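You operate a simulated robot arm through the tools that you are given. There is no shell and no other tool.

Carry out the task below with a simulated two-armed robot. There is one attempt and no reset: what you move stays moved.

JOB
Pick up the jar three with one hand, pass it to the other hand and put it on the steel bench. Set down upright: jar three.

It is judged by the outcome, as a careful person would: the job done as asked, and still so three seconds after it is handed in. It fails if anything else is knocked over, pushed out of place, dropped, spilled or broken.

ROBOT AND FRAMES
Two 7-joint arms with two-finger parallel grippers on one trunk, on a base that moves. Base frame: it is fixed to the floor where the robot stands at the start and does not move with it; the origin is under the middle of the robot, x ahead of it, y to its left, z up. Units: mm, degrees, N and s.
The left shoulder is at the start at [62, 197, 1104], the right one opposite. With the tool pointing down near the work surface each hand reaches from about 320 to 720 mm from the robot's upright axis, wherever it stands, measured 20 degrees to its own side. Places, roughly: jar three [-2750, -500, 1000]; steel bench [-200, -2600, 800]. Payload 1.57 kg a hand.
Tool frame (each hand has its own): the origin (TCP) lies between the finger pads and is the grasp point; the fingertips stand 30 mm ahead of it; z points along the fingers, y is the line along which they close. The gripper opens to 110 mm. The fingers are 24 mm wide and 12 mm thick; the gripper's body (48 by 112 mm) begins 78 mm behind the TCP.
Orientation is that of the tool frame in the base frame, as a unit quaternion [w, x, y, z]. With the fingers straight down and closing along the base's y, the tool's x points along the base's -x, its y along +y and its z along -z.

CONTROLS
- The arms move only by the tool servo_tool. It takes "left_series", "right_series" or both (then of equal length, played together; a hand with none holds still); each is one flat list of numbers, 7 for each row, row after row: the turn, a rotation vector about the tool's x, y, z in degrees, then the shift along the tool's x, y, z in cm, then the opening, from 0 (shut) to 1 (fully open). In form: [rx, ry, rz, dx, dy, dz, claw, rx, ry, rz, dx, dy, dz, claw, ...]. A call has 1 to 20 rows; each row shifts and turns the commanded pose from where the row before left it, along the tool's axes as they then stand. Each row takes 0.2 s and may step no farther than 50 mm and 8.6 degrees from the row before; otherwise, or with a gripper value out of range, the whole call is refused. A pose out of reach is approached as far as the arm can. The call stops where the force on the tool passes 40 N (or 10 N more than at its start, if that is more) or the arm is blocked; 0.2 s more then pass. The fingers move at their own pace (about 72 mm/s each) and stop on an object; they squeeze with about 43 N. The grip force told is the motor's: it shows also when the fingers shut on nothing. Time passes only in rows, and 0.2 s behind the last, so rows that do not move let the fingers close. The reply holds the time, the measured pose of the TCP, the force on the tool along the base axes, the opening and the grip force, in the units named above and with some noise, with the torque about the TCP (base axes, N m) and any sound that the robot's microphone picked up.
- Cameras (640 x 400 px; columns grow to the right, rows downward): "scene" is now at [117.4, -3, 1693.9]; the picture's right is [-0.03, -1.00, 0.00], its down [-0.68, 0.02, -0.74] and it looks along [0.73, -0.02, -0.68] (base axes); focal length 263 px, centre (320, 200). "left" rides on the left gripper at [70, -16, -141] in its tool frame; the picture's right is [0.23, 0.97, 0.00], its down [-0.86, 0.20, -0.48] and it looks along [-0.47, 0.11, 0.88] (tool axes); focal length 222 px, centre (320, 200). "right" rides on the right gripper at [70, 16, -141] in its tool frame; the picture's right is [-0.23, 0.97, 0.00], its down [-0.85, -0.20, -0.48] and it looks along [-0.47, -0.11, 0.88] (tool axes); focal length 222 px, centre (320, 200). There is no depth. A picture from a camera that has moved, and an enlarged one, comes with that camera's place and axes in the base frame and with its lens.
- snapshot(camera): a new picture of that camera. It takes no simulated time.
- slide_trunk(by): slides the trunk up (or, below 0, down) by that many mm; the arms and the scene camera ride with it, the base frame stays. It gives what a move gives, with no picture.
- drive_base(legs): drives the robot by 1 to 6 legs, each [ahead, left, turn to the left] in mm, mm and degrees, along the robot's own axes; the way and the turn of a leg run together, so that a leg with both is an arc; at most 1500 mm and 180 degrees a leg. The arms and the cameras ride along, it lands a little off, and it stops where it bumps. It gives what a move gives.
- turn_head(pan, tilt): turns the head with the scene camera to pan (to the left, within 86 degrees either way) and tilt (down, from -29 to 69), counted from straight ahead of the robot. It gives what a move gives.
- close_up(camera, box): a new picture of the part [left, top, right, bottom] of that camera's present view, enlarged. It takes no simulated time.
- hand_in(): hands the job in; it is judged then, once.

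Places have to be worked out from the pictures, the camera data and where the tool is seen. Open the grippers and draw the arms clear of the work before you hand the job in, unless the task says otherwise.

The tools are called after "Emit:" as a command line: name --argument value ..., lists and objects as JSON in quotes. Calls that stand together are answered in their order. servo_tool: Moves the arms, as the interface text tells. Its arguments: {"type":"object","properties":{"left_series":{"type":"array"},"right_series":{"type":"array"}},"required":[]} The other tools are called the same way: slide_trunk (by) moves the trunk up or down; drive_base (legs) drives the base; turn_head (pan, tilt) turns the head that bears the scene camera; snapshot (camera) takes a picture; close_up (camera, box) takes an enlarged picture of a part of a camera's view; hand_in () hands the job in.

At the start:

```text
time_s: 0.0
left_eef_pos: [480.0, 181.6, 1103.7]
left_ee_rot: [0.0, 0.0, 1.0, 0.0]
left_ft_force: [-0.3, 0.1, 0.1]
left_moment: [-0.01, 0.01, -0.02]
left_finger_gap: 109.8
left_grasp_force: 0.2
right_eef_pos: [402.9, -199.9, 1197.3]
right_ee_rot: [-0.001, -0.001, 1.0, -0.001]
right_ft_force: [-0.4, 0.2, 0.1]
right_moment: [0.02, 0.0, -0.04]
right_finger_gap: 110.0
right_grasp_force: 0.2
trunk travel left (down, up): [-700.0, 290.0]
robot x, y, heading: [0.1, 2.0, -0.1]
head pan, tilt (commanded): [-1.5, 42.6]
```

scene: 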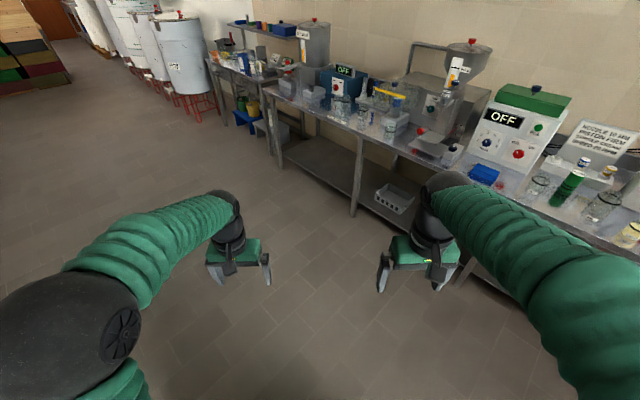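
right: 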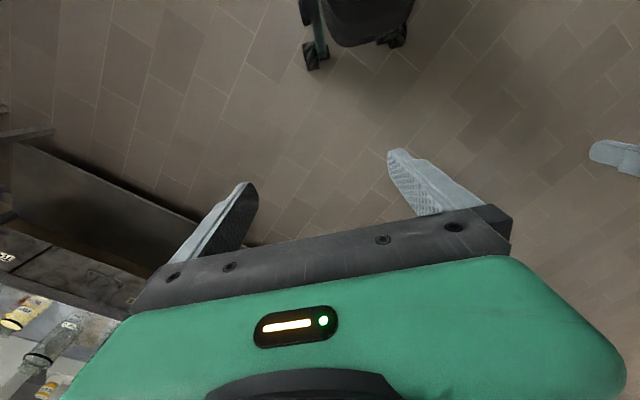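
left: 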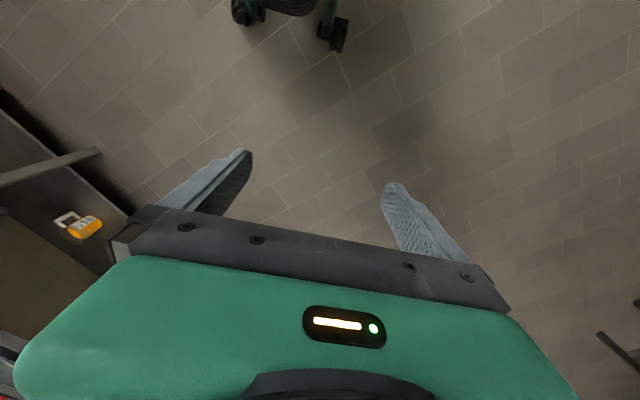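

The start pictures show the workbench ahead, but the jar is said to be behind me at about [-2750, -500, 1000]. I'll turn the head to the right to look around first.

Emit:
turn_head --pan -86 --tilt 20

Emit:
snapshot --camera "scene"

Emit:
turn_head --pan 86 --tilt 20

Emit:
snapshot --camera "scene"

```text
time_s: 1.6
left_eef_pos: [480.1, 181.8, 1102.8]
left_ee_rot: [0.0, 0.0, 1.0, 0.0]
left_ft_force: [1.0, -0.5, 0.8]
left_moment: [0.02, 0.0, 0.0]
left_finger_gap: 110.0
left_grasp_force: 0.1
right_eef_pos: [403.2, -200.5, 1195.9]
right_ee_rot: [0.0, 0.0, 1.0, 0.0]
right_ft_force: [-0.2, 0.8, 0.2]
right_moment: [-0.01, -0.02, 0.0]
right_finger_gap: 109.9
right_grasp_force: 0.1
trunk travel left (down, up): [-700.0, 290.0]
robot x, y, heading: [-3.2, -3.8, -0.0]
head pan, tilt (commanded): [-85.9, 20.0]
```

```text
taken
camera scene: at [40.9, -93.8, 1729.2], right [-1.0, -0.07, 0.0], down [-0.03, 0.34, -0.94], along [0.07, -0.94, -0.34], focal length 263 px, centre (320, 200)
```

scene: 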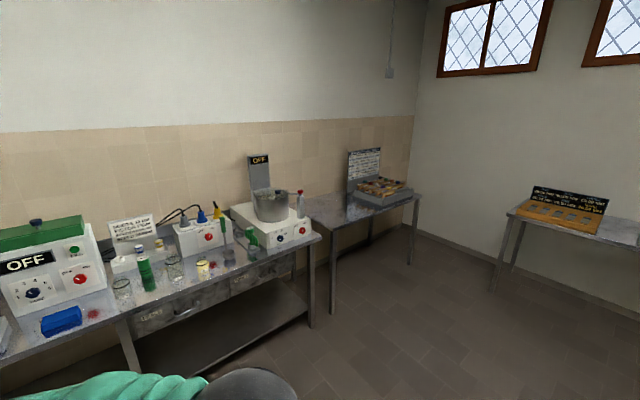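

```text
time_s: 4.2
left_eef_pos: [480.1, 182.1, 1104.1]
left_ee_rot: [0.0, 0.0, 1.0, -0.001]
left_ft_force: [0.2, 0.0, -0.4]
left_moment: [-0.01, -0.03, -0.01]
left_finger_gap: 110.0
left_grasp_force: 0.0
right_eef_pos: [401.8, -199.3, 1195.5]
right_ee_rot: [0.0, 0.0, 1.0, 0.0]
right_ft_force: [0.2, 0.3, 0.8]
right_moment: [-0.01, -0.01, -0.01]
right_finger_gap: 110.2
right_grasp_force: 0.1
trunk travel left (down, up): [-700.0, 290.0]
robot x, y, heading: [1.5, 2.0, -0.1]
head pan, tilt (commanded): [85.9, 20.0]
```

```text
taken
camera scene: at [40.9, 92.2, 1729.3], right [1.0, -0.07, 0.0], down [-0.03, -0.34, -0.94], along [0.07, 0.94, -0.34], focal length 263 px, centre (320, 200)
```

scene: 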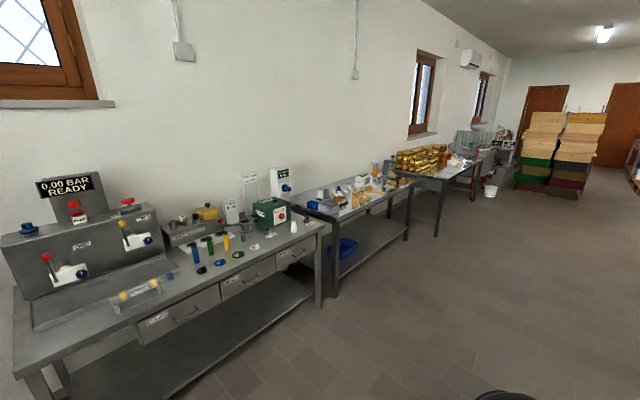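

To the right I see a small steel table near pixel (361,203), which matches the steel bench's rough place. I'll zoom in there from the right-hand view.

Emit:
turn_head --pan -86 --tilt 20

Emit:
close_up --camera "scene" --box '[280, 130, 440, 230]'

Emit:
close_up --camera "scene" --box '[480, 160, 640, 260]'

Emit:
close_up --camera "scene" --box '[100, 150, 340, 300]'

```text
time_s: 6.8
left_eef_pos: [479.5, 181.8, 1103.8]
left_ee_rot: [-0.001, 0.0, 1.0, 0.0]
left_ft_force: [-0.2, -0.3, 0.2]
left_moment: [-0.01, 0.02, -0.01]
left_finger_gap: 110.0
left_grasp_force: 0.0
right_eef_pos: [403.3, -199.8, 1196.8]
right_ee_rot: [0.001, 0.0, 1.0, 0.0]
right_ft_force: [0.1, 0.4, -0.7]
right_moment: [0.01, 0.02, 0.0]
right_finger_gap: 110.0
right_grasp_force: 0.0
trunk travel left (down, up): [-700.0, 290.0]
robot x, y, heading: [0.2, -1.6, -0.1]
head pan, tilt (commanded): [-85.9, 20.0]
```

```text
4.00 times, centred on (360, 180) of scene
camera zoom: at [40.9, -93.8, 1729.2], right [-1.0, -0.07, 0.0], down [-0.03, 0.34, -0.94], along [0.07, -0.94, -0.34], focal length 1052 px, centre (160, 280)
```

zoom: 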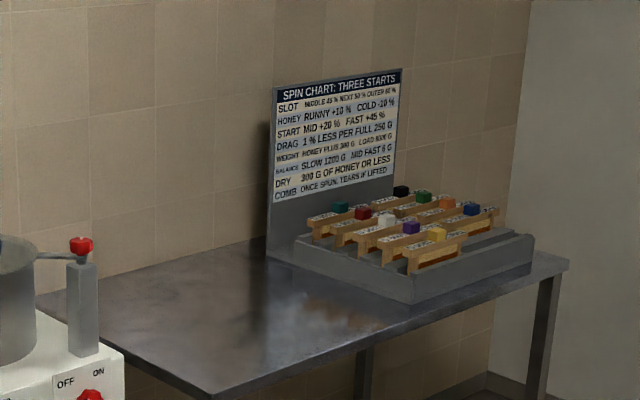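

```text
4.00 times, centred on (560, 210) of scene
camera zoom: at [40.9, -93.8, 1729.2], right [-1.0, -0.07, 0.0], down [-0.03, 0.34, -0.94], along [0.07, -0.94, -0.34], focal length 1052 px, centre (-640, 160)
```

zoom: 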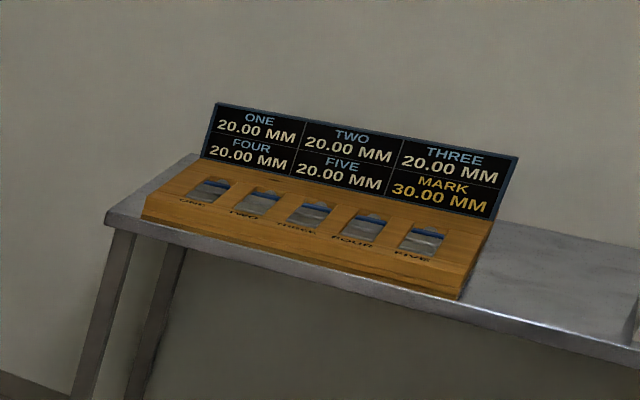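

```text
2.67 times, centred on (220, 225) of scene
camera zoom: at [40.9, -93.8, 1729.2], right [-1.0, -0.07, 0.0], down [-0.03, 0.34, -0.94], along [0.07, -0.94, -0.34], focal length 702 px, centre (587, 133)
```

zoom: 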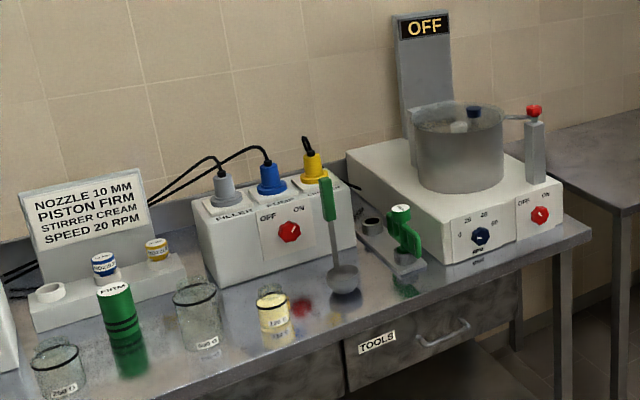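

The steel bench has open space on its left part, next to a rack with frames. Now I'll turn around in place (all benches are more than 900 mm away) to look for jar three behind me.

Emit:
drive_base --legs '[[0, 0, -170]]'

Emit:
turn_head --pan 0 --tilt 20

Emit:
snapshot --camera "scene"

```text
time_s: 14.1
left_eef_pos: [-435.3, -269.3, 1104.1]
left_ee_rot: [0.0, 0.995, 0.096, 0.0]
left_ft_force: [0.4, 0.0, 0.2]
left_moment: [-0.03, -0.02, -0.02]
left_finger_gap: 110.2
left_grasp_force: 0.1
right_eef_pos: [-432.8, 120.0, 1196.0]
right_ee_rot: [0.0, 0.995, 0.096, 0.001]
right_ft_force: [-0.8, -0.2, 0.1]
right_moment: [0.0, 0.02, 0.01]
right_finger_gap: 109.9
right_grasp_force: 0.0
trunk travel left (down, up): [-700.0, 290.0]
robot x, y, heading: [2.2, -0.9, -169.2]
head pan, tilt (commanded): [-85.9, 20.0]
```

```text
time_s: 15.7
left_eef_pos: [-434.2, -269.8, 1104.1]
left_ee_rot: [0.0, 0.995, 0.096, 0.0]
left_ft_force: [0.0, -0.4, 0.3]
left_moment: [0.01, 0.0, -0.01]
left_finger_gap: 110.1
left_grasp_force: 0.1
right_eef_pos: [-432.3, 119.2, 1196.5]
right_ee_rot: [0.0, 0.995, 0.097, 0.0]
right_ft_force: [-0.8, 0.0, -0.2]
right_moment: [-0.03, -0.01, 0.01]
right_finger_gap: 110.1
right_grasp_force: 0.1
trunk travel left (down, up): [-700.0, 290.0]
robot x, y, heading: [1.5, 1.4, -169.1]
head pan, tilt (commanded): [0.0, 20.0]
```

```text
taken
camera scene: at [-122.8, -24.7, 1729.1], right [-0.19, 0.98, 0.0], down [0.34, 0.07, -0.94], along [-0.92, -0.18, -0.34], focal length 263 px, centre (320, 200)
```

scene: 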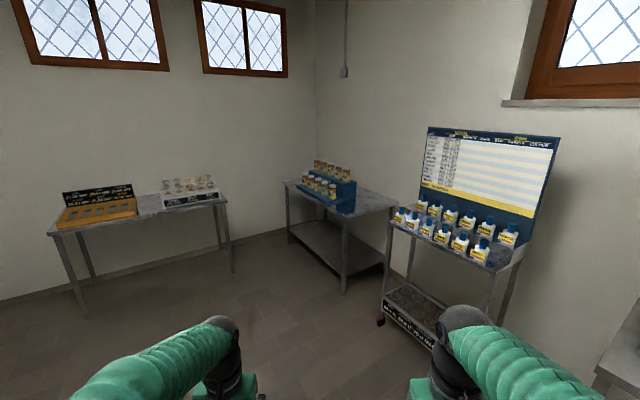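

The middle table with a blue stepped rack of jars is at the place given for jar three. I'll zoom in on it.

Emit:
close_up --camera "scene" --box '[270, 140, 410, 228]'

Emit:
close_up --camera "scene" --box '[290, 150, 370, 200]'

Emit:
close_up --camera "scene" --box '[370, 120, 570, 245]'

Emit:
close_up --camera "scene" --box '[40, 160, 240, 285]'

```text
4.55 times, centred on (340, 184) of scene
camera zoom: at [-122.8, -24.7, 1729.1], right [-0.19, 0.98, 0.0], down [0.34, 0.07, -0.94], along [-0.92, -0.18, -0.34], focal length 1196 px, centre (229, 273)
```

zoom: 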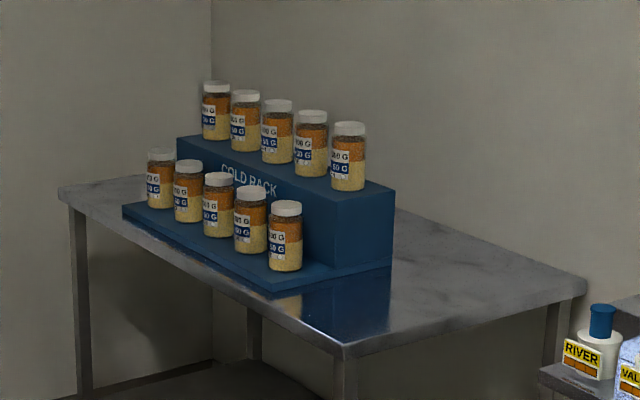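

```text
8.00 times, centred on (330, 175) of scene
camera zoom: at [-122.8, -24.7, 1729.1], right [-0.19, 0.98, 0.0], down [0.34, 0.07, -0.94], along [-0.92, -0.18, -0.34], focal length 2105 px, centre (240, 400)
```

zoom: 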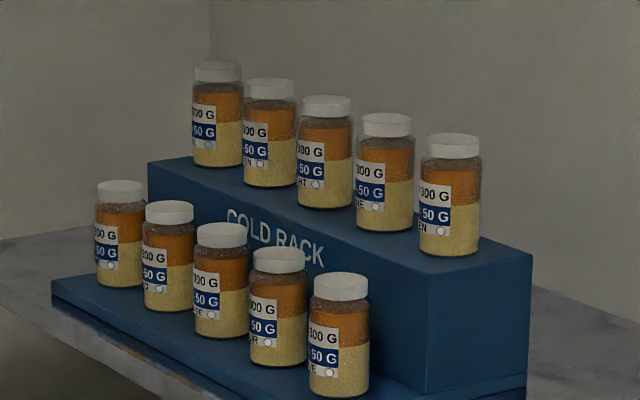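

```text
3.20 times, centred on (470, 182) of scene
camera zoom: at [-122.8, -24.7, 1729.1], right [-0.19, 0.98, 0.0], down [0.34, 0.07, -0.94], along [-0.92, -0.18, -0.34], focal length 842 px, centre (-160, 256)
```

zoom: 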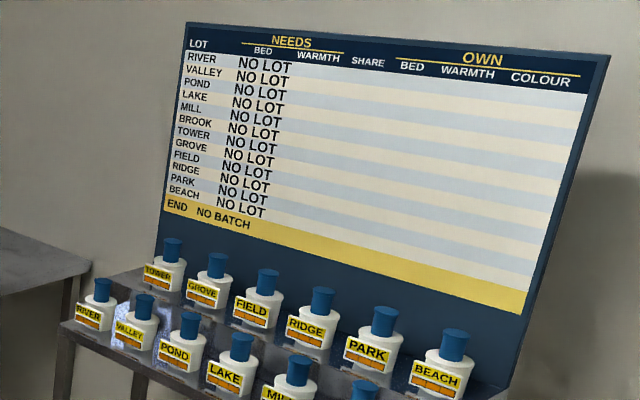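

```text
3.20 times, centred on (140, 222) of scene
camera zoom: at [-122.8, -24.7, 1729.1], right [-0.19, 0.98, 0.0], down [0.34, 0.07, -0.94], along [-0.92, -0.18, -0.34], focal length 842 px, centre (896, 128)
```

zoom: 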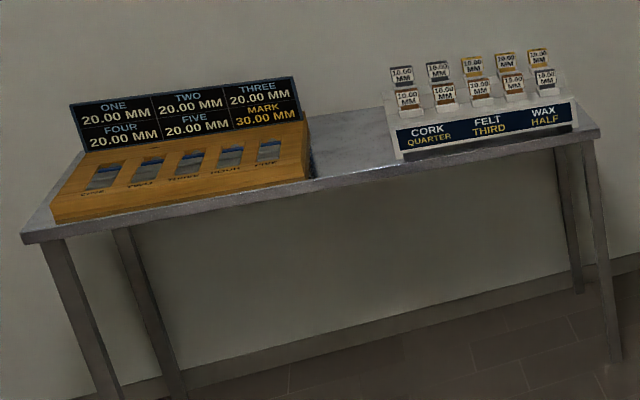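

The rack holds jars ONE–FIVE on the lower step and SIX–TEN on the upper one; jar three appears to be the middle of the front row, near [-2750, -550, ~930], with the rack facing roughly (+x, -y). I'll drive to an open spot about 900 mm in front of the rack, turn to face it (heading ~133°), and look again.

Emit:
drive_base --legs '[[800, 202, 0], [750, 190, 0], [0, 0, -58]]'

Emit:
turn_head --pan 0 --tilt 30

Emit:
snapshot --camera "scene"

```text
time_s: 26.5
left_eef_pos: [-1907.7, -461.3, 1103.6]
left_ee_rot: [0.001, 0.916, -0.401, 0.0]
left_ft_force: [-0.7, -0.1, 0.4]
left_moment: [0.02, -0.02, 0.02]
left_finger_gap: 110.1
left_grasp_force: 0.0
right_eef_pos: [-1574.7, -257.9, 1197.4]
right_ee_rot: [0.0, 0.917, -0.399, 0.0]
right_ft_force: [-0.6, 0.0, -1.1]
right_moment: [-0.01, 0.0, 0.0]
right_finger_gap: 109.8
right_grasp_force: 0.1
trunk travel left (down, up): [-700.0, 290.0]
robot x, y, heading: [-1445.8, -690.8, 132.9]
head pan, tilt (commanded): [0.0, 20.0]
```

```text
time_s: 27.2
left_eef_pos: [-1906.8, -462.8, 1105.0]
left_ee_rot: [0.0, 0.917, -0.4, -0.001]
left_ft_force: [-0.7, -0.3, -0.1]
left_moment: [-0.01, -0.01, 0.0]
left_finger_gap: 110.1
left_grasp_force: 0.0
right_eef_pos: [-1573.1, -257.0, 1195.7]
right_ee_rot: [-0.001, 0.916, -0.4, 0.0]
right_ft_force: [-0.2, 0.7, -0.2]
right_moment: [0.06, 0.0, 0.02]
right_finger_gap: 110.0
right_grasp_force: 0.0
trunk travel left (down, up): [-700.0, 290.0]
robot x, y, heading: [-1448.4, -687.4, 132.8]
head pan, tilt (commanded): [0.0, 30.0]
```

```text
taken
camera scene: at [-1531.1, -598.0, 1713.1], right [0.73, 0.68, 0.0], down [0.34, -0.37, -0.87], along [-0.59, 0.63, -0.5], focal length 263 px, centre (320, 200)
```

scene: 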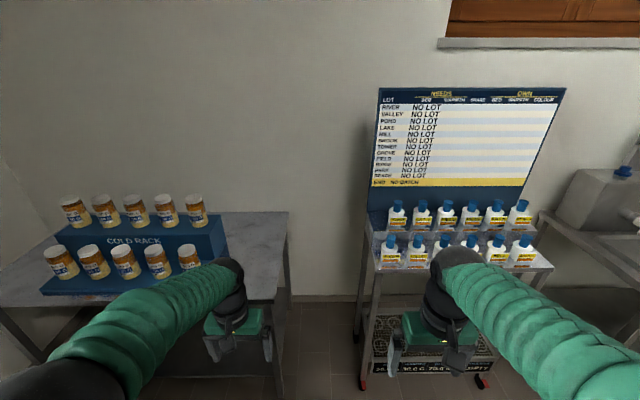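

I'm now facing the wall with the rack at the left. I'll zoom in to read the labels and measure positions from here.

Emit:
close_up --camera "scene" --box '[30, 180, 240, 311]'

Emit:
close_up --camera "scene" --box '[40, 230, 160, 305]'

Emit:
turn_head --pan 38 --tilt 30

Emit:
snapshot --camera "scene"

```text
3.05 times, centred on (135, 246) of scene
camera zoom: at [-1531.1, -598.0, 1713.1], right [0.73, 0.68, 0.0], down [0.34, -0.37, -0.87], along [-0.59, 0.63, -0.5], focal length 802 px, centre (884, 61)
```

zoom: 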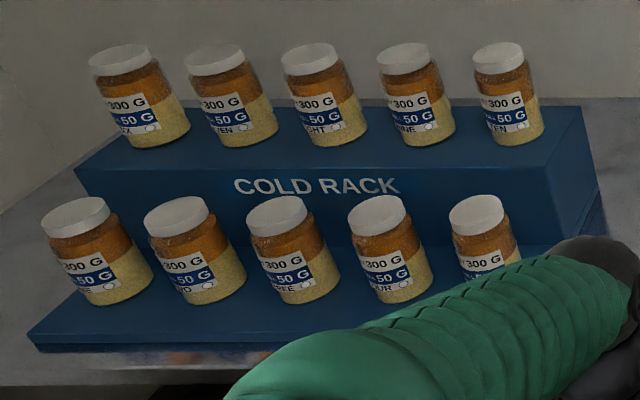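

```text
5.33 times, centred on (100, 268) of scene
camera zoom: at [-1531.1, -598.0, 1713.1], right [0.73, 0.68, 0.0], down [0.34, -0.37, -0.87], along [-0.59, 0.63, -0.5], focal length 1403 px, centre (1493, -160)
```

zoom: 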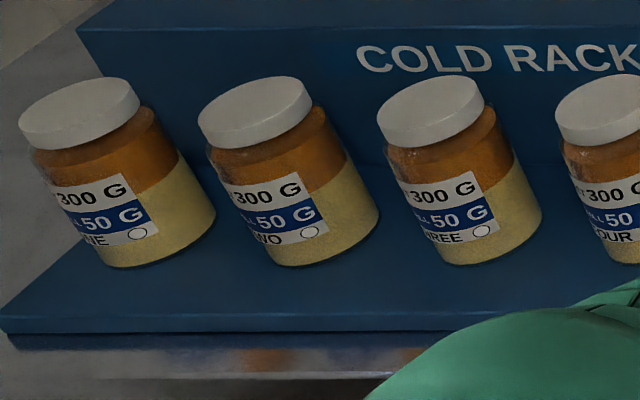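

```text
time_s: 28.2
left_eef_pos: [-1906.0, -461.4, 1103.9]
left_ee_rot: [0.0, 0.917, -0.399, -0.001]
left_ft_force: [-0.5, -0.2, -0.1]
left_moment: [0.01, 0.03, -0.03]
left_finger_gap: 110.2
left_grasp_force: 0.0
right_eef_pos: [-1572.9, -258.7, 1196.8]
right_ee_rot: [0.0, 0.917, -0.399, -0.001]
right_ft_force: [-0.5, -0.4, -0.5]
right_moment: [0.0, -0.01, 0.04]
right_finger_gap: 109.8
right_grasp_force: 0.1
trunk travel left (down, up): [-700.0, 290.0]
robot x, y, heading: [-1446.2, -688.1, 133.0]
head pan, tilt (commanded): [38.0, 30.0]
```

```text
taken
camera scene: at [-1558.8, -649.9, 1713.1], right [0.16, 0.99, 0.0], down [0.49, -0.08, -0.87], along [-0.85, 0.14, -0.5], focal length 263 px, centre (320, 200)
```

scene: 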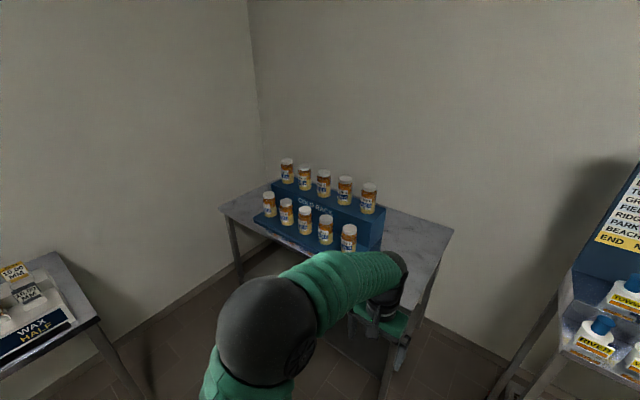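

Jar three is confirmed as the middle of the front row (label "…REE"). Triangulating from both views puts its axis near [-2695, -546], lid top z≈1006, base z≈870, with 136 mm spacing and the row facing squarely to heading 133°. I'll raise the trunk for clearance and drive so the jar is ~560 ahead and ~180 left of me.

Emit:
slide_trunk --by 120

Emit:
drive_base --legs '[[0, 635, 0], [340, 0, 0]]'

Emit:
turn_head --pan 10 --tilt 45

Emit:
snapshot --camera "scene"

Emit:
snapshot --camera "left"

```text
time_s: 29.7
left_eef_pos: [-1905.8, -461.3, 1224.1]
left_ee_rot: [0.0, 0.917, -0.399, -0.001]
left_ft_force: [-0.6, 0.6, 0.6]
left_moment: [0.02, 0.01, -0.01]
left_finger_gap: 109.9
left_grasp_force: 0.0
right_eef_pos: [-1575.0, -258.3, 1317.9]
right_ee_rot: [-0.001, 0.917, -0.4, -0.001]
right_ft_force: [-1.0, 1.0, -0.1]
right_moment: [0.02, -0.02, 0.03]
right_finger_gap: 110.0
right_grasp_force: 0.0
trunk travel left (down, up): [-820.0, 170.0]
robot x, y, heading: [-1448.0, -685.9, 133.0]
head pan, tilt (commanded): [38.0, 30.0]
```

```text
time_s: 35.1
left_eef_pos: [-2598.5, -645.3, 1225.4]
left_ee_rot: [-0.001, 0.918, -0.397, -0.003]
left_ft_force: [-1.0, 0.0, 0.5]
left_moment: [0.02, 0.02, 0.02]
left_finger_gap: 110.0
left_grasp_force: 0.0
right_eef_pos: [-2266.3, -439.3, 1317.8]
right_ee_rot: [-0.001, 0.918, -0.397, -0.003]
right_ft_force: [0.4, -0.2, -0.1]
right_moment: [-0.05, 0.02, -0.01]
right_finger_gap: 109.9
right_grasp_force: 0.1
trunk travel left (down, up): [-820.0, 170.0]
robot x, y, heading: [-2142.4, -870.7, 133.0]
head pan, tilt (commanded): [38.0, 30.0]
```

```text
time_s: 36.0
left_eef_pos: [-2601.4, -643.5, 1224.7]
left_ee_rot: [0.0, 0.917, -0.398, -0.001]
left_ft_force: [-0.8, -0.1, -0.5]
left_moment: [-0.01, -0.01, -0.01]
left_finger_gap: 109.9
left_grasp_force: 0.0
right_eef_pos: [-2270.0, -438.3, 1316.0]
right_ee_rot: [0.0, 0.917, -0.398, -0.001]
right_ft_force: [-0.5, -0.1, 0.3]
right_moment: [0.0, 0.03, 0.04]
right_finger_gap: 110.2
right_grasp_force: 0.0
trunk travel left (down, up): [-820.0, 170.0]
robot x, y, heading: [-2143.3, -869.7, 133.2]
head pan, tilt (commanded): [10.0, 45.0]
```

```text
taken
camera scene: at [-2228.9, -794.5, 1810.4], right [0.6, 0.8, 0.0], down [0.57, -0.43, -0.71], along [-0.57, 0.42, -0.71], focal length 263 px, centre (320, 200)
```

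scene: 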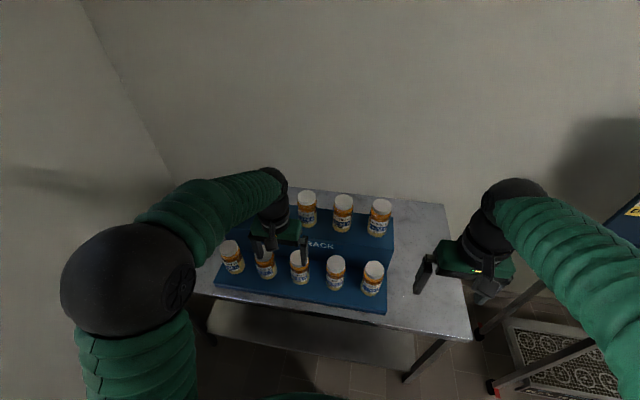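

```text
taken
camera left: at [-2540.8, -683.0, 1365.3], right [-0.56, -0.83, 0.0], down [-0.73, 0.49, 0.48], along [-0.4, 0.27, -0.88], focal length 222 px, centre (320, 200)
```

left: 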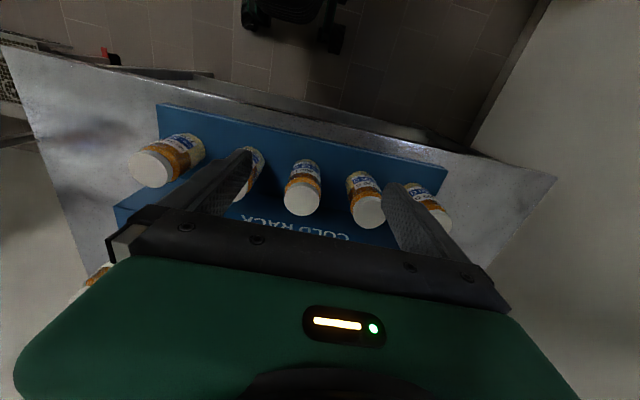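

The robot is in position with the left hand above and in front of the row. I'll zoom in with the left camera and scene camera for a precise fix on jar three.

Emit:
close_up --camera "left" --box '[220, 130, 400, 242]'

Emit:
close_up --camera "scene" --box '[210, 170, 410, 295]'

```text
3.56 times, centred on (310, 186) of left
camera zoom: at [-2540.8, -683.0, 1365.3], right [-0.56, -0.83, 0.0], down [-0.73, 0.49, 0.48], along [-0.4, 0.27, -0.88], focal length 790 px, centre (356, 250)
```

zoom: 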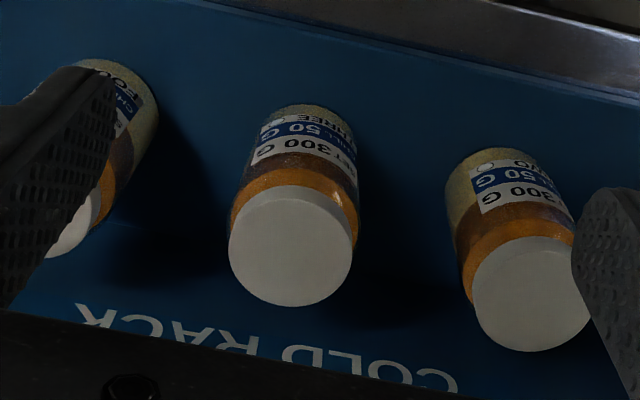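

```text
3.20 times, centred on (310, 232) of scene
camera zoom: at [-2228.9, -794.5, 1810.4], right [0.6, 0.8, 0.0], down [0.57, -0.43, -0.71], along [-0.57, 0.42, -0.71], focal length 842 px, centre (352, 96)
```

zoom: 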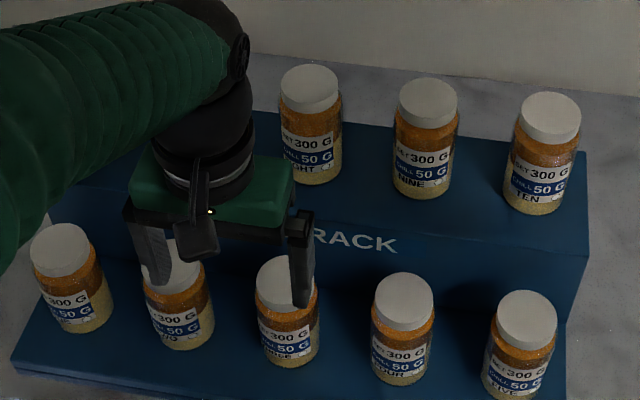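

Jar three's lid centre is at [-2685, -545, 1006] from both cameras, with a lid about 64 mm across. The left TCP needs to go 130 mm forward and 6 mm to the right; I do that at the present height, above everything.

Emit:
servo_tool --left_series '[0, 0, 0, -4.3, -0.2, 0, 1, 0, 0, 0, -4.3, -0.2, 0, 1, 0, 0, 0, -4.4, -0.2, 0, 1, 0, 0, 0, 0, 0, 0, 1, 0, 0, 0, 0, 0, 0, 1]'

Emit:
snapshot --camera "left"

Emit:
close_up --camera "scene" --box '[210, 150, 410, 295]'

```text
time_s: 37.2
left_eef_pos: [-2684.5, -545.4, 1225.8]
left_ee_rot: [-0.001, 0.917, -0.398, -0.002]
left_ft_force: [-0.6, 0.1, 0.3]
left_moment: [-0.03, 0.0, -0.02]
left_finger_gap: 110.1
left_grasp_force: 0.0
right_eef_pos: [-2268.7, -441.3, 1316.7]
right_ee_rot: [-0.001, 0.918, -0.397, -0.001]
right_ft_force: [-0.5, -1.0, 1.0]
right_moment: [-0.02, 0.02, 0.01]
right_finger_gap: 110.0
right_grasp_force: 0.0
trunk travel left (down, up): [-820.0, 170.0]
robot x, y, heading: [-2141.2, -869.4, 133.1]
head pan, tilt (commanded): [10.0, 45.0]
```

```text
taken
camera left: at [-2624.2, -585.8, 1366.3], right [-0.56, -0.83, 0.0], down [-0.73, 0.49, 0.48], along [-0.4, 0.27, -0.88], focal length 222 px, centre (320, 200)
```

left: 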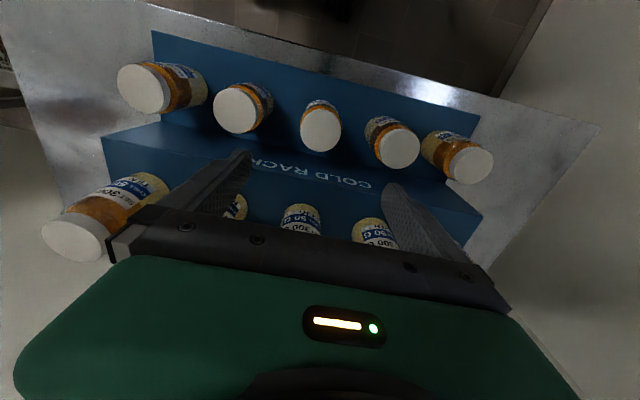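

```text
2.76 times, centred on (310, 222) of scene
camera zoom: at [-2228.1, -796.5, 1810.5], right [0.6, 0.8, 0.0], down [0.57, -0.43, -0.71], along [-0.56, 0.42, -0.71], focal length 726 px, centre (348, 138)
```

zoom: 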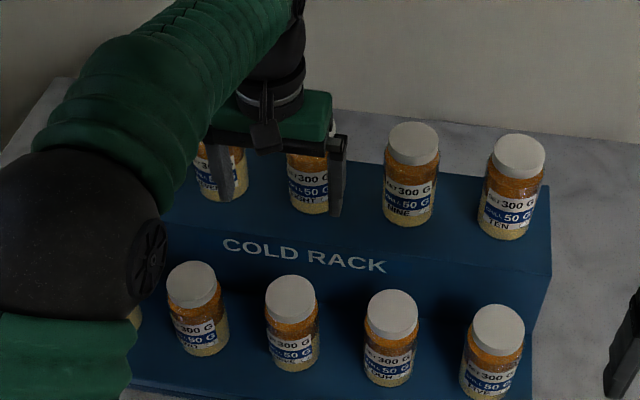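

The hand is centred over jar three's lid (ray gives [-2684, -546], TCP [-2684.5, -545.4]). I descend 175 mm to just above the lid and check alignment.

Emit:
servo_tool --left_series '[0, 0, 0, 0, 0, 4.5, 1, 0, 0, 0, 0, 0, 4.5, 1, 0, 0, 0, 0, 0, 4.5, 1, 0, 0, 0, 0, 0, 4.0, 1, 0, 0, 0, 0, 0, 0, 1, 0, 0, 0, 0, 0, 0, 1]'

Emit:
snapshot --camera "left"

Emit:
snapshot --camera "scene"

```text
time_s: 38.6
left_eef_pos: [-2687.1, -545.4, 1049.6]
left_ee_rot: [-0.001, 0.917, -0.398, -0.001]
left_ft_force: [-0.1, -0.2, -0.3]
left_moment: [0.01, -0.02, 0.0]
left_finger_gap: 109.9
left_grasp_force: 0.1
right_eef_pos: [-2268.7, -440.1, 1316.5]
right_ee_rot: [-0.001, 0.918, -0.397, -0.001]
right_ft_force: [0.4, -0.6, -0.4]
right_moment: [-0.01, 0.02, 0.01]
right_finger_gap: 110.1
right_grasp_force: 0.1
trunk travel left (down, up): [-820.0, 170.0]
robot x, y, heading: [-2142.8, -870.6, 133.1]
head pan, tilt (commanded): [10.0, 45.0]
```

```text
taken
camera left: at [-2626.2, -585.0, 1190.8], right [-0.56, -0.83, 0.0], down [-0.73, 0.49, 0.48], along [-0.4, 0.27, -0.88], focal length 222 px, centre (320, 200)
```

left: 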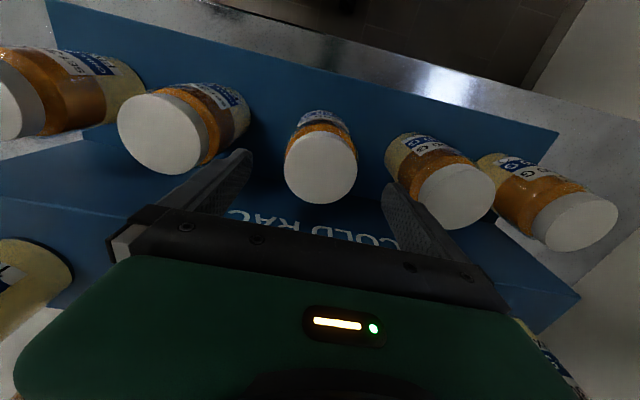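

```text
taken
camera scene: at [-2228.6, -795.7, 1810.4], right [0.6, 0.8, 0.0], down [0.57, -0.43, -0.71], along [-0.56, 0.42, -0.71], focal length 263 px, centre (320, 200)
```

scene: 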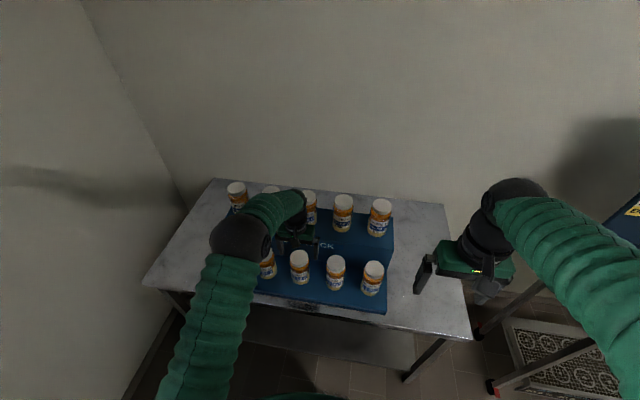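

The lid ray now gives about [-2683, -548], so I'm within 5 mm. Before descending further I want to check where the left elbow is relative to jars one and two, so I zoom in on it.

Emit:
close_up --camera "scene" --box '[130, 150, 370, 300]'

Emit:
snapshot --camera "right"

```text
2.67 times, centred on (250, 225) of scene
camera zoom: at [-2228.6, -795.7, 1810.4], right [0.6, 0.8, 0.0], down [0.57, -0.43, -0.71], along [-0.56, 0.42, -0.71], focal length 702 px, centre (507, 133)
```

zoom: 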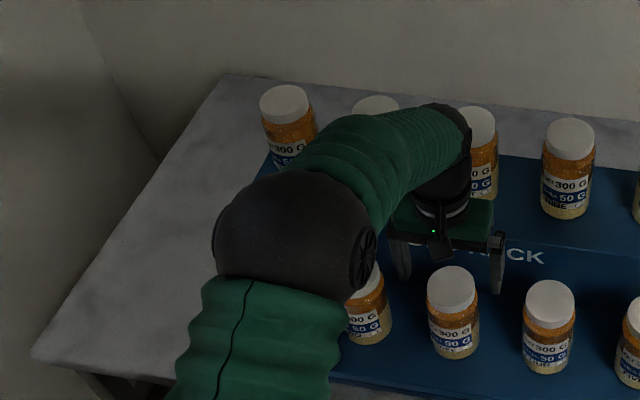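

```text
taken
camera right: at [-2233.1, -502.7, 1458.8], right [-0.87, -0.5, 0.0], down [-0.44, 0.76, 0.48], along [-0.24, 0.42, -0.88], focal length 222 px, centre (320, 200)
```

right: 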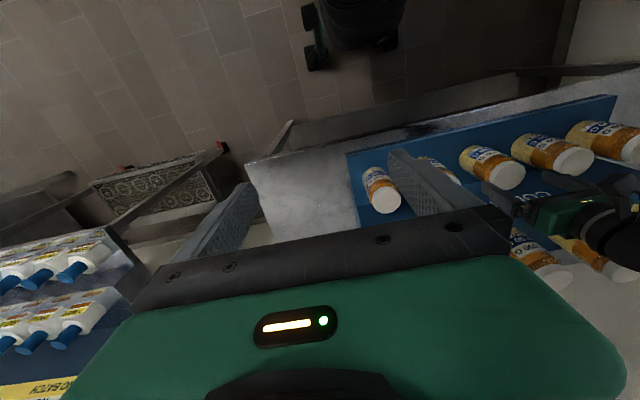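

The right camera shows jars one–three with nothing hanging near them, and the elbow's apparent size puts it high (z≈1400), so it is clear. I descend 95 mm around the jar with the gripper open, with a 3 mm correction back.

Emit:
servo_tool --left_series '[0, 0, 0, 0.3, -0.1, 3.2, 1, 0, 0, 0, 0, 0, 3.2, 1, 0, 0, 0, 0, 0, 3.1, 1, 0, 0, 0, 0, 0, 0, 1, 0, 0, 0, 0, 0, 0, 1]'

Emit:
snapshot --camera "left"

Emit:
close_up --camera "scene" --box '[130, 150, 370, 300]'

```text
time_s: 39.8
left_eef_pos: [-2683.2, -546.8, 955.6]
left_ee_rot: [0.0, 0.917, -0.398, -0.002]
left_ft_force: [0.1, -0.2, 0.4]
left_moment: [0.04, 0.0, -0.01]
left_finger_gap: 110.1
left_grasp_force: 0.0
right_eef_pos: [-2269.0, -440.7, 1316.5]
right_ee_rot: [0.0, 0.917, -0.399, -0.001]
right_ft_force: [-0.1, 0.5, 0.0]
right_moment: [0.02, 0.01, 0.01]
right_finger_gap: 110.0
right_grasp_force: 0.0
trunk travel left (down, up): [-820.0, 170.0]
robot x, y, heading: [-2141.6, -867.8, 133.0]
head pan, tilt (commanded): [10.0, 45.0]
```

```text
taken
camera left: at [-2623.0, -586.3, 1096.4], right [-0.56, -0.83, 0.0], down [-0.73, 0.49, 0.48], along [-0.4, 0.27, -0.88], focal length 222 px, centre (320, 200)
```

left: 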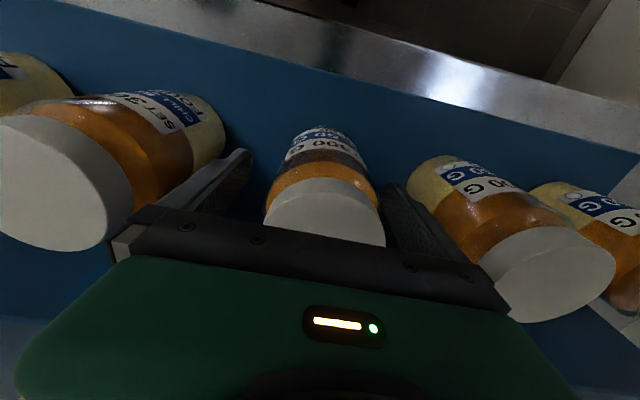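

```text
2.67 times, centred on (250, 225) of scene
camera zoom: at [-2229.0, -795.4, 1810.4], right [0.6, 0.8, 0.0], down [0.57, -0.43, -0.71], along [-0.56, 0.42, -0.71], focal length 702 px, centre (507, 133)
```

zoom: 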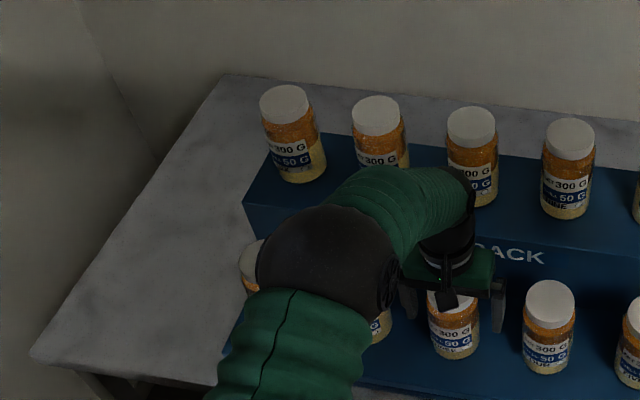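

The fingers straddle jar three with even clearance and no contact. I close the left gripper now.

Emit:
servo_tool --left_series '[0, 0, 0, 0, 0, 0, 0.6, 0, 0, 0, 0, 0, 0, 0.3, 0, 0, 0, 0, 0, 0, 0, 0, 0, 0, 0, 0, 0, 0, 0, 0, 0, 0, 0, 0, 0]'

Emit:
snapshot --camera "left"

```text
time_s: 41.0
left_eef_pos: [-2684.9, -548.3, 954.9]
left_ee_rot: [-0.001, 0.918, -0.397, -0.001]
left_ft_force: [-5.1, -3.5, 0.0]
left_moment: [-0.5, 0.41, -0.1]
left_finger_gap: 73.5
left_grasp_force: 43.1
right_eef_pos: [-2270.3, -441.2, 1317.5]
right_ee_rot: [-0.001, 0.918, -0.397, -0.001]
right_ft_force: [1.2, 0.3, 0.0]
right_moment: [-0.03, 0.01, -0.01]
right_finger_gap: 109.9
right_grasp_force: 0.1
trunk travel left (down, up): [-820.0, 170.0]
robot x, y, heading: [-2143.9, -866.0, 132.9]
head pan, tilt (commanded): [10.0, 45.0]
```

```text
taken
camera left: at [-2624.7, -587.4, 1096.0], right [-0.56, -0.83, 0.0], down [-0.73, 0.49, 0.48], along [-0.4, 0.27, -0.88], focal length 222 px, centre (320, 200)
```

left: 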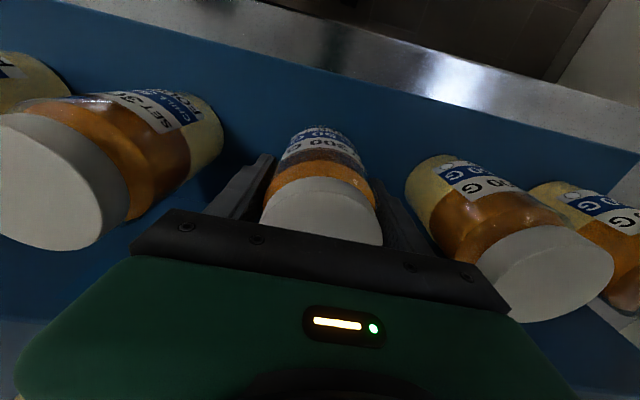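

The jar is gripped (gap 73.5 mm, 43 N). I lift it straight up slowly at first, then higher.

Emit:
servo_tool --left_series '[0, 0, 0, 0, 0, -0.5, 0, 0, 0, 0, 0, 0, -1, 0, 0, 0, 0, 0, 0, -2, 0, 0, 0, 0, 0, 0, -3, 0, 0, 0, 0, 0, 0, -3, 0, 0, 0, 0, 0, 0, -3, 0, 0, 0, 0, 0, 0, -3, 0, 0, 0, 0, 0, 0, -3, 0, 0, 0, 0, 0, 0, -3, 0, 0, 0, 0, 0, 0, 0, 0]'

Emit:
snapshot --camera "scene"

Emit:
snapshot --camera "left"

```text
time_s: 43.2
left_eef_pos: [-2682.6, -548.0, 1170.5]
left_ee_rot: [-0.001, 0.917, -0.398, 0.0]
left_ft_force: [0.1, 0.1, -7.5]
left_moment: [-0.06, 0.0, -0.01]
left_finger_gap: 73.1
left_grasp_force: 43.1
right_eef_pos: [-2269.9, -439.4, 1317.3]
right_ee_rot: [-0.001, 0.918, -0.397, 0.0]
right_ft_force: [-0.1, 0.7, -0.2]
right_moment: [0.0, 0.0, 0.02]
right_finger_gap: 110.0
right_grasp_force: 0.1
trunk travel left (down, up): [-820.0, 170.0]
robot x, y, heading: [-2139.2, -865.9, 133.4]
head pan, tilt (commanded): [10.0, 45.0]
```

```text
taken
camera scene: at [-2230.6, -794.7, 1810.2], right [0.6, 0.8, 0.0], down [0.57, -0.43, -0.7], along [-0.56, 0.42, -0.71], focal length 263 px, centre (320, 200)
```

scene: 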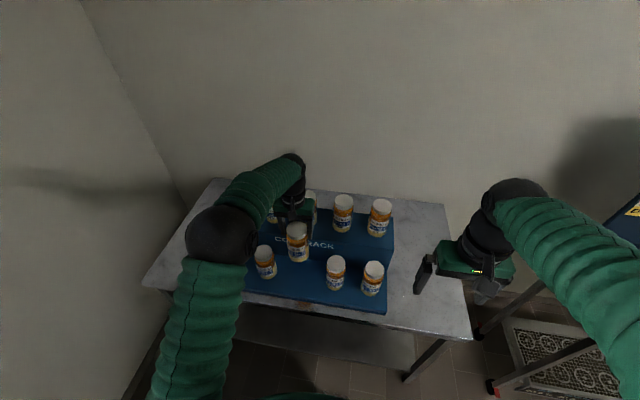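

```text
taken
camera left: at [-2623.4, -586.1, 1311.0], right [-0.56, -0.83, 0.0], down [-0.73, 0.49, 0.48], along [-0.4, 0.27, -0.88], focal length 222 px, centre (320, 200)
```

left: 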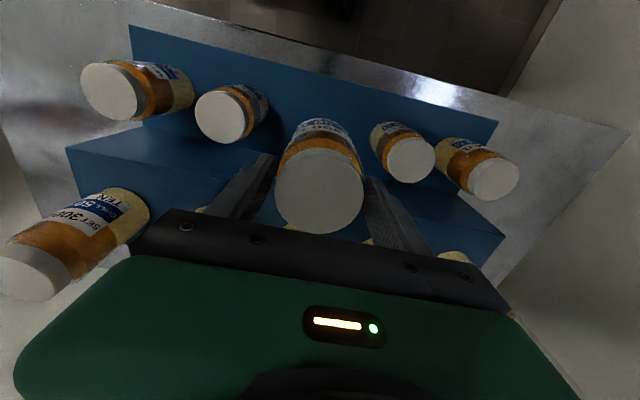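

Jar three is up and clear (7.5 N weight), neighbours all still standing. I back the robot straight away from the rack and then into the open floor to the right.

Emit:
drive_base --legs '[[-200, 0, 0], [-250, -500, 0]]'

Emit:
turn_head --pan 0 --tilt 45

Emit:
snapshot --camera "scene"

```text
time_s: 47.6
left_eef_pos: [-2015.1, -534.0, 1168.3]
left_ee_rot: [-0.002, 0.918, -0.398, 0.001]
left_ft_force: [-0.3, -0.2, -7.6]
left_moment: [0.02, -0.04, -0.02]
left_finger_gap: 73.3
left_grasp_force: 42.8
right_eef_pos: [-1602.0, -426.6, 1318.1]
right_ee_rot: [-0.002, 0.918, -0.396, 0.002]
right_ft_force: [0.4, -0.3, 0.3]
right_moment: [0.02, -0.05, -0.04]
right_finger_gap: 110.1
right_grasp_force: 0.0
trunk travel left (down, up): [-820.0, 170.0]
robot x, y, heading: [-1469.9, -851.2, 133.1]
head pan, tilt (commanded): [10.0, 45.0]
```

```text
time_s: 48.4
left_eef_pos: [-2010.5, -532.4, 1169.6]
left_ee_rot: [-0.002, 0.918, -0.397, -0.001]
left_ft_force: [-0.6, -0.5, -7.6]
left_moment: [-0.02, -0.03, 0.03]
left_finger_gap: 73.2
left_grasp_force: 43.0
right_eef_pos: [-1596.7, -425.9, 1317.7]
right_ee_rot: [-0.001, 0.918, -0.397, -0.001]
right_ft_force: [0.3, -0.3, 1.2]
right_moment: [0.02, -0.02, -0.02]
right_finger_gap: 109.9
right_grasp_force: 0.1
trunk travel left (down, up): [-820.0, 170.0]
robot x, y, heading: [-1468.7, -854.2, 133.0]
head pan, tilt (commanded): [0.0, 45.0]
```

```text
taken
camera scene: at [-1550.7, -768.0, 1810.1], right [0.73, 0.69, 0.0], down [0.49, -0.52, -0.7], along [-0.48, 0.51, -0.71], focal length 263 px, centre (320, 200)
```

scene: 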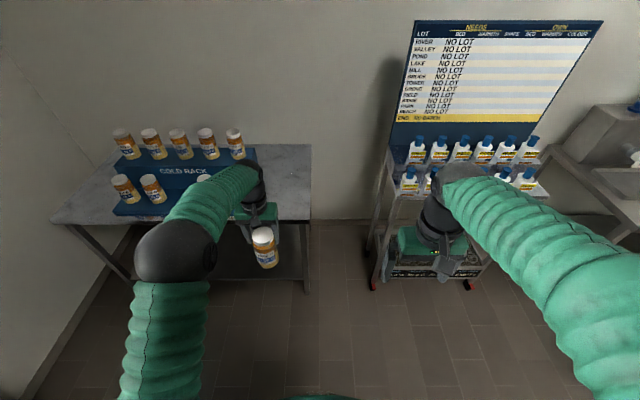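

The jar hangs upright from the left hand in open space. I'll move the left hand toward the centre (97 mm right) and yaw it 30° so its fingers line up with the direction from which the right hand will come.

Emit:
servo_tool --left_series '[0, 0, 0, 0, -2.4, 0, 0, 0, 0, 0, 0, -2.4, 0, 0, 0, 0, 0, 0, -2.4, 0, 0, 0, 0, 0, 0, -2.5, 0, 0, 0, 0, 6, 0, 0, 0, 0, 0, 0, 6, 0, 0, 0, 0, 0, 0, 6, 0, 0, 0, 0, 0, 0, 6, 0, 0, 0, 0, 0, 0, 6, 0, 0, 0, 0, 0, 0, 0, 0, 0, 0, 0]'

Emit:
servo_tool --right_series '[0, 0, 0, -3.5, 0, 0, 1, 0, 0, 0, -3.5, 0, 0, 1, 0, 0, 0, -3.5, 0, 0, 1, 0, 0, -7.5, 0, 0, 0, 1, 0, 0, -7.5, 0, 0, 0, 1, 0, 0, -7.5, 0, 0, 0, 1, 0, 0, -7.5, 0, 0, 0, 1, 0, 0, -7.5, 0, 0, 0, 1, 0, 0, -7.5, 0, 0, 0, 1, 0, 0, -7.5, 0, 0, 0, 1, 0, 0, -7.5, 0, 0, 0, 1, 0, 0, 0, 0, 0, 0, 1]'

Emit:
snapshot --camera "scene"

```text
time_s: 50.5
left_eef_pos: [-1936.9, -463.6, 1171.1]
left_ee_rot: [0.0, 0.783, -0.622, -0.001]
left_ft_force: [1.4, 0.3, -6.7]
left_moment: [-0.03, -0.03, -0.02]
left_finger_gap: 73.5
left_grasp_force: 43.2
right_eef_pos: [-1595.5, -423.1, 1318.6]
right_ee_rot: [0.0, 0.918, -0.396, -0.001]
right_ft_force: [0.0, 0.0, 0.2]
right_moment: [0.0, 0.01, 0.01]
right_finger_gap: 110.0
right_grasp_force: 0.0
trunk travel left (down, up): [-820.0, 170.0]
robot x, y, heading: [-1469.6, -850.2, 133.2]
head pan, tilt (commanded): [0.0, 45.0]
```

```text
time_s: 53.1
left_eef_pos: [-1936.8, -464.4, 1170.9]
left_ee_rot: [0.0, 0.783, -0.622, -0.001]
left_ft_force: [-0.1, -0.1, -7.5]
left_moment: [-0.02, -0.02, -0.01]
left_finger_gap: 73.4
left_grasp_force: 42.8
right_eef_pos: [-1666.9, -346.2, 1317.4]
right_ee_rot: [-0.001, 0.993, 0.116, -0.001]
right_ft_force: [-0.2, -0.2, 0.3]
right_moment: [0.0, 0.0, -0.01]
right_finger_gap: 109.9
right_grasp_force: 0.0
trunk travel left (down, up): [-820.0, 170.0]
robot x, y, heading: [-1468.4, -849.9, 132.9]
head pan, tilt (commanded): [0.0, 45.0]
```

```text
taken
camera scene: at [-1547.1, -765.8, 1810.2], right [0.73, 0.68, 0.0], down [0.49, -0.52, -0.7], along [-0.48, 0.51, -0.71], focal length 263 px, centre (320, 200)
```

scene: 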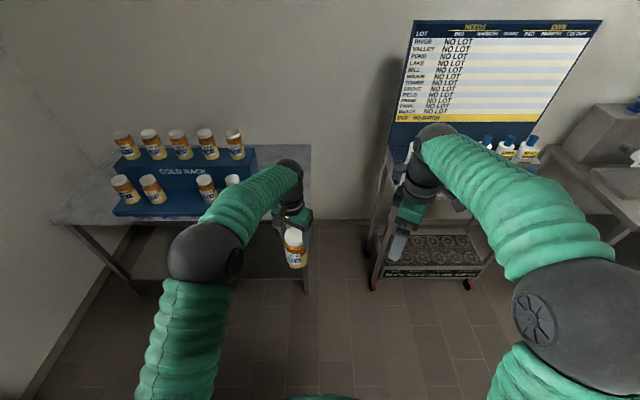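

Both yaws came out as meant: the left fingers close along robot-azimuth 60°, and the right hand's pitch axis is set. Now I pitch the right hand by 70° so it points left-forward, 20° below horizontal, with the camera beneath.

Emit:
servo_tool --right_series '[0, -7.78, 0, 0, 0, 0, 1, 0, -7.78, 0, 0, 0, 0, 1, 0, -7.78, 0, 0, 0, 0, 1, 0, -7.78, 0, 0, 0, 0, 1, 0, -7.78, 0, 0, 0, 0, 1, 0, -7.78, 0, 0, 0, 0, 1, 0, -7.78, 0, 0, 0, 0, 1, 0, -7.78, 0, 0, 0, 0, 1, 0, -7.78, 0, 0, 0, 0, 1, 0, 0, 0, 0, 0, 0, 1, 0, 0, 0, 0, 0, 0, 1]'

Emit:
snapshot --camera "scene"

Emit:
snapshot --camera "right"

```text
time_s: 55.5
left_eef_pos: [-1936.1, -464.1, 1171.8]
left_ee_rot: [0.001, 0.783, -0.622, -0.003]
left_ft_force: [-0.5, 0.2, -7.6]
left_moment: [-0.03, 0.01, 0.02]
left_finger_gap: 73.2
left_grasp_force: 42.9
right_eef_pos: [-1666.3, -347.3, 1317.9]
right_ee_rot: [0.065, 0.813, 0.095, -0.571]
right_ft_force: [0.0, 0.1, -0.8]
right_moment: [0.01, -0.01, 0.02]
right_finger_gap: 109.9
right_grasp_force: 0.0
trunk travel left (down, up): [-820.0, 170.0]
robot x, y, heading: [-1469.9, -849.7, 133.0]
head pan, tilt (commanded): [0.0, 45.0]
```

```text
taken
camera scene: at [-1546.2, -766.1, 1810.2], right [0.73, 0.68, 0.0], down [0.49, -0.52, -0.7], along [-0.48, 0.51, -0.71], focal length 263 px, centre (320, 200)
```

scene: 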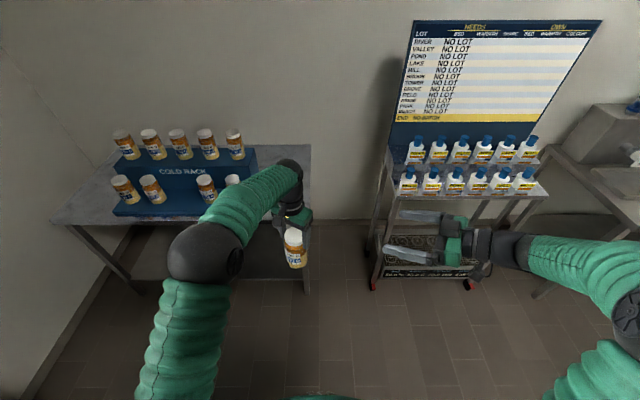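

```text
taken
camera right: at [-1510.2, -327.6, 1300.4], right [0.15, -0.97, 0.21], down [0.11, 0.23, 0.97], along [-0.98, -0.12, 0.14], focal length 222 px, centre (320, 200)
```

right: 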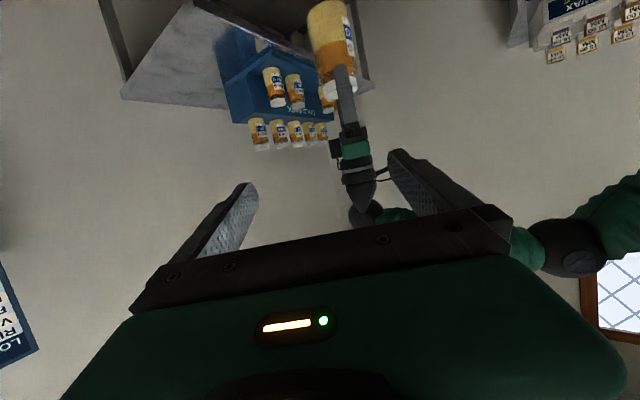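

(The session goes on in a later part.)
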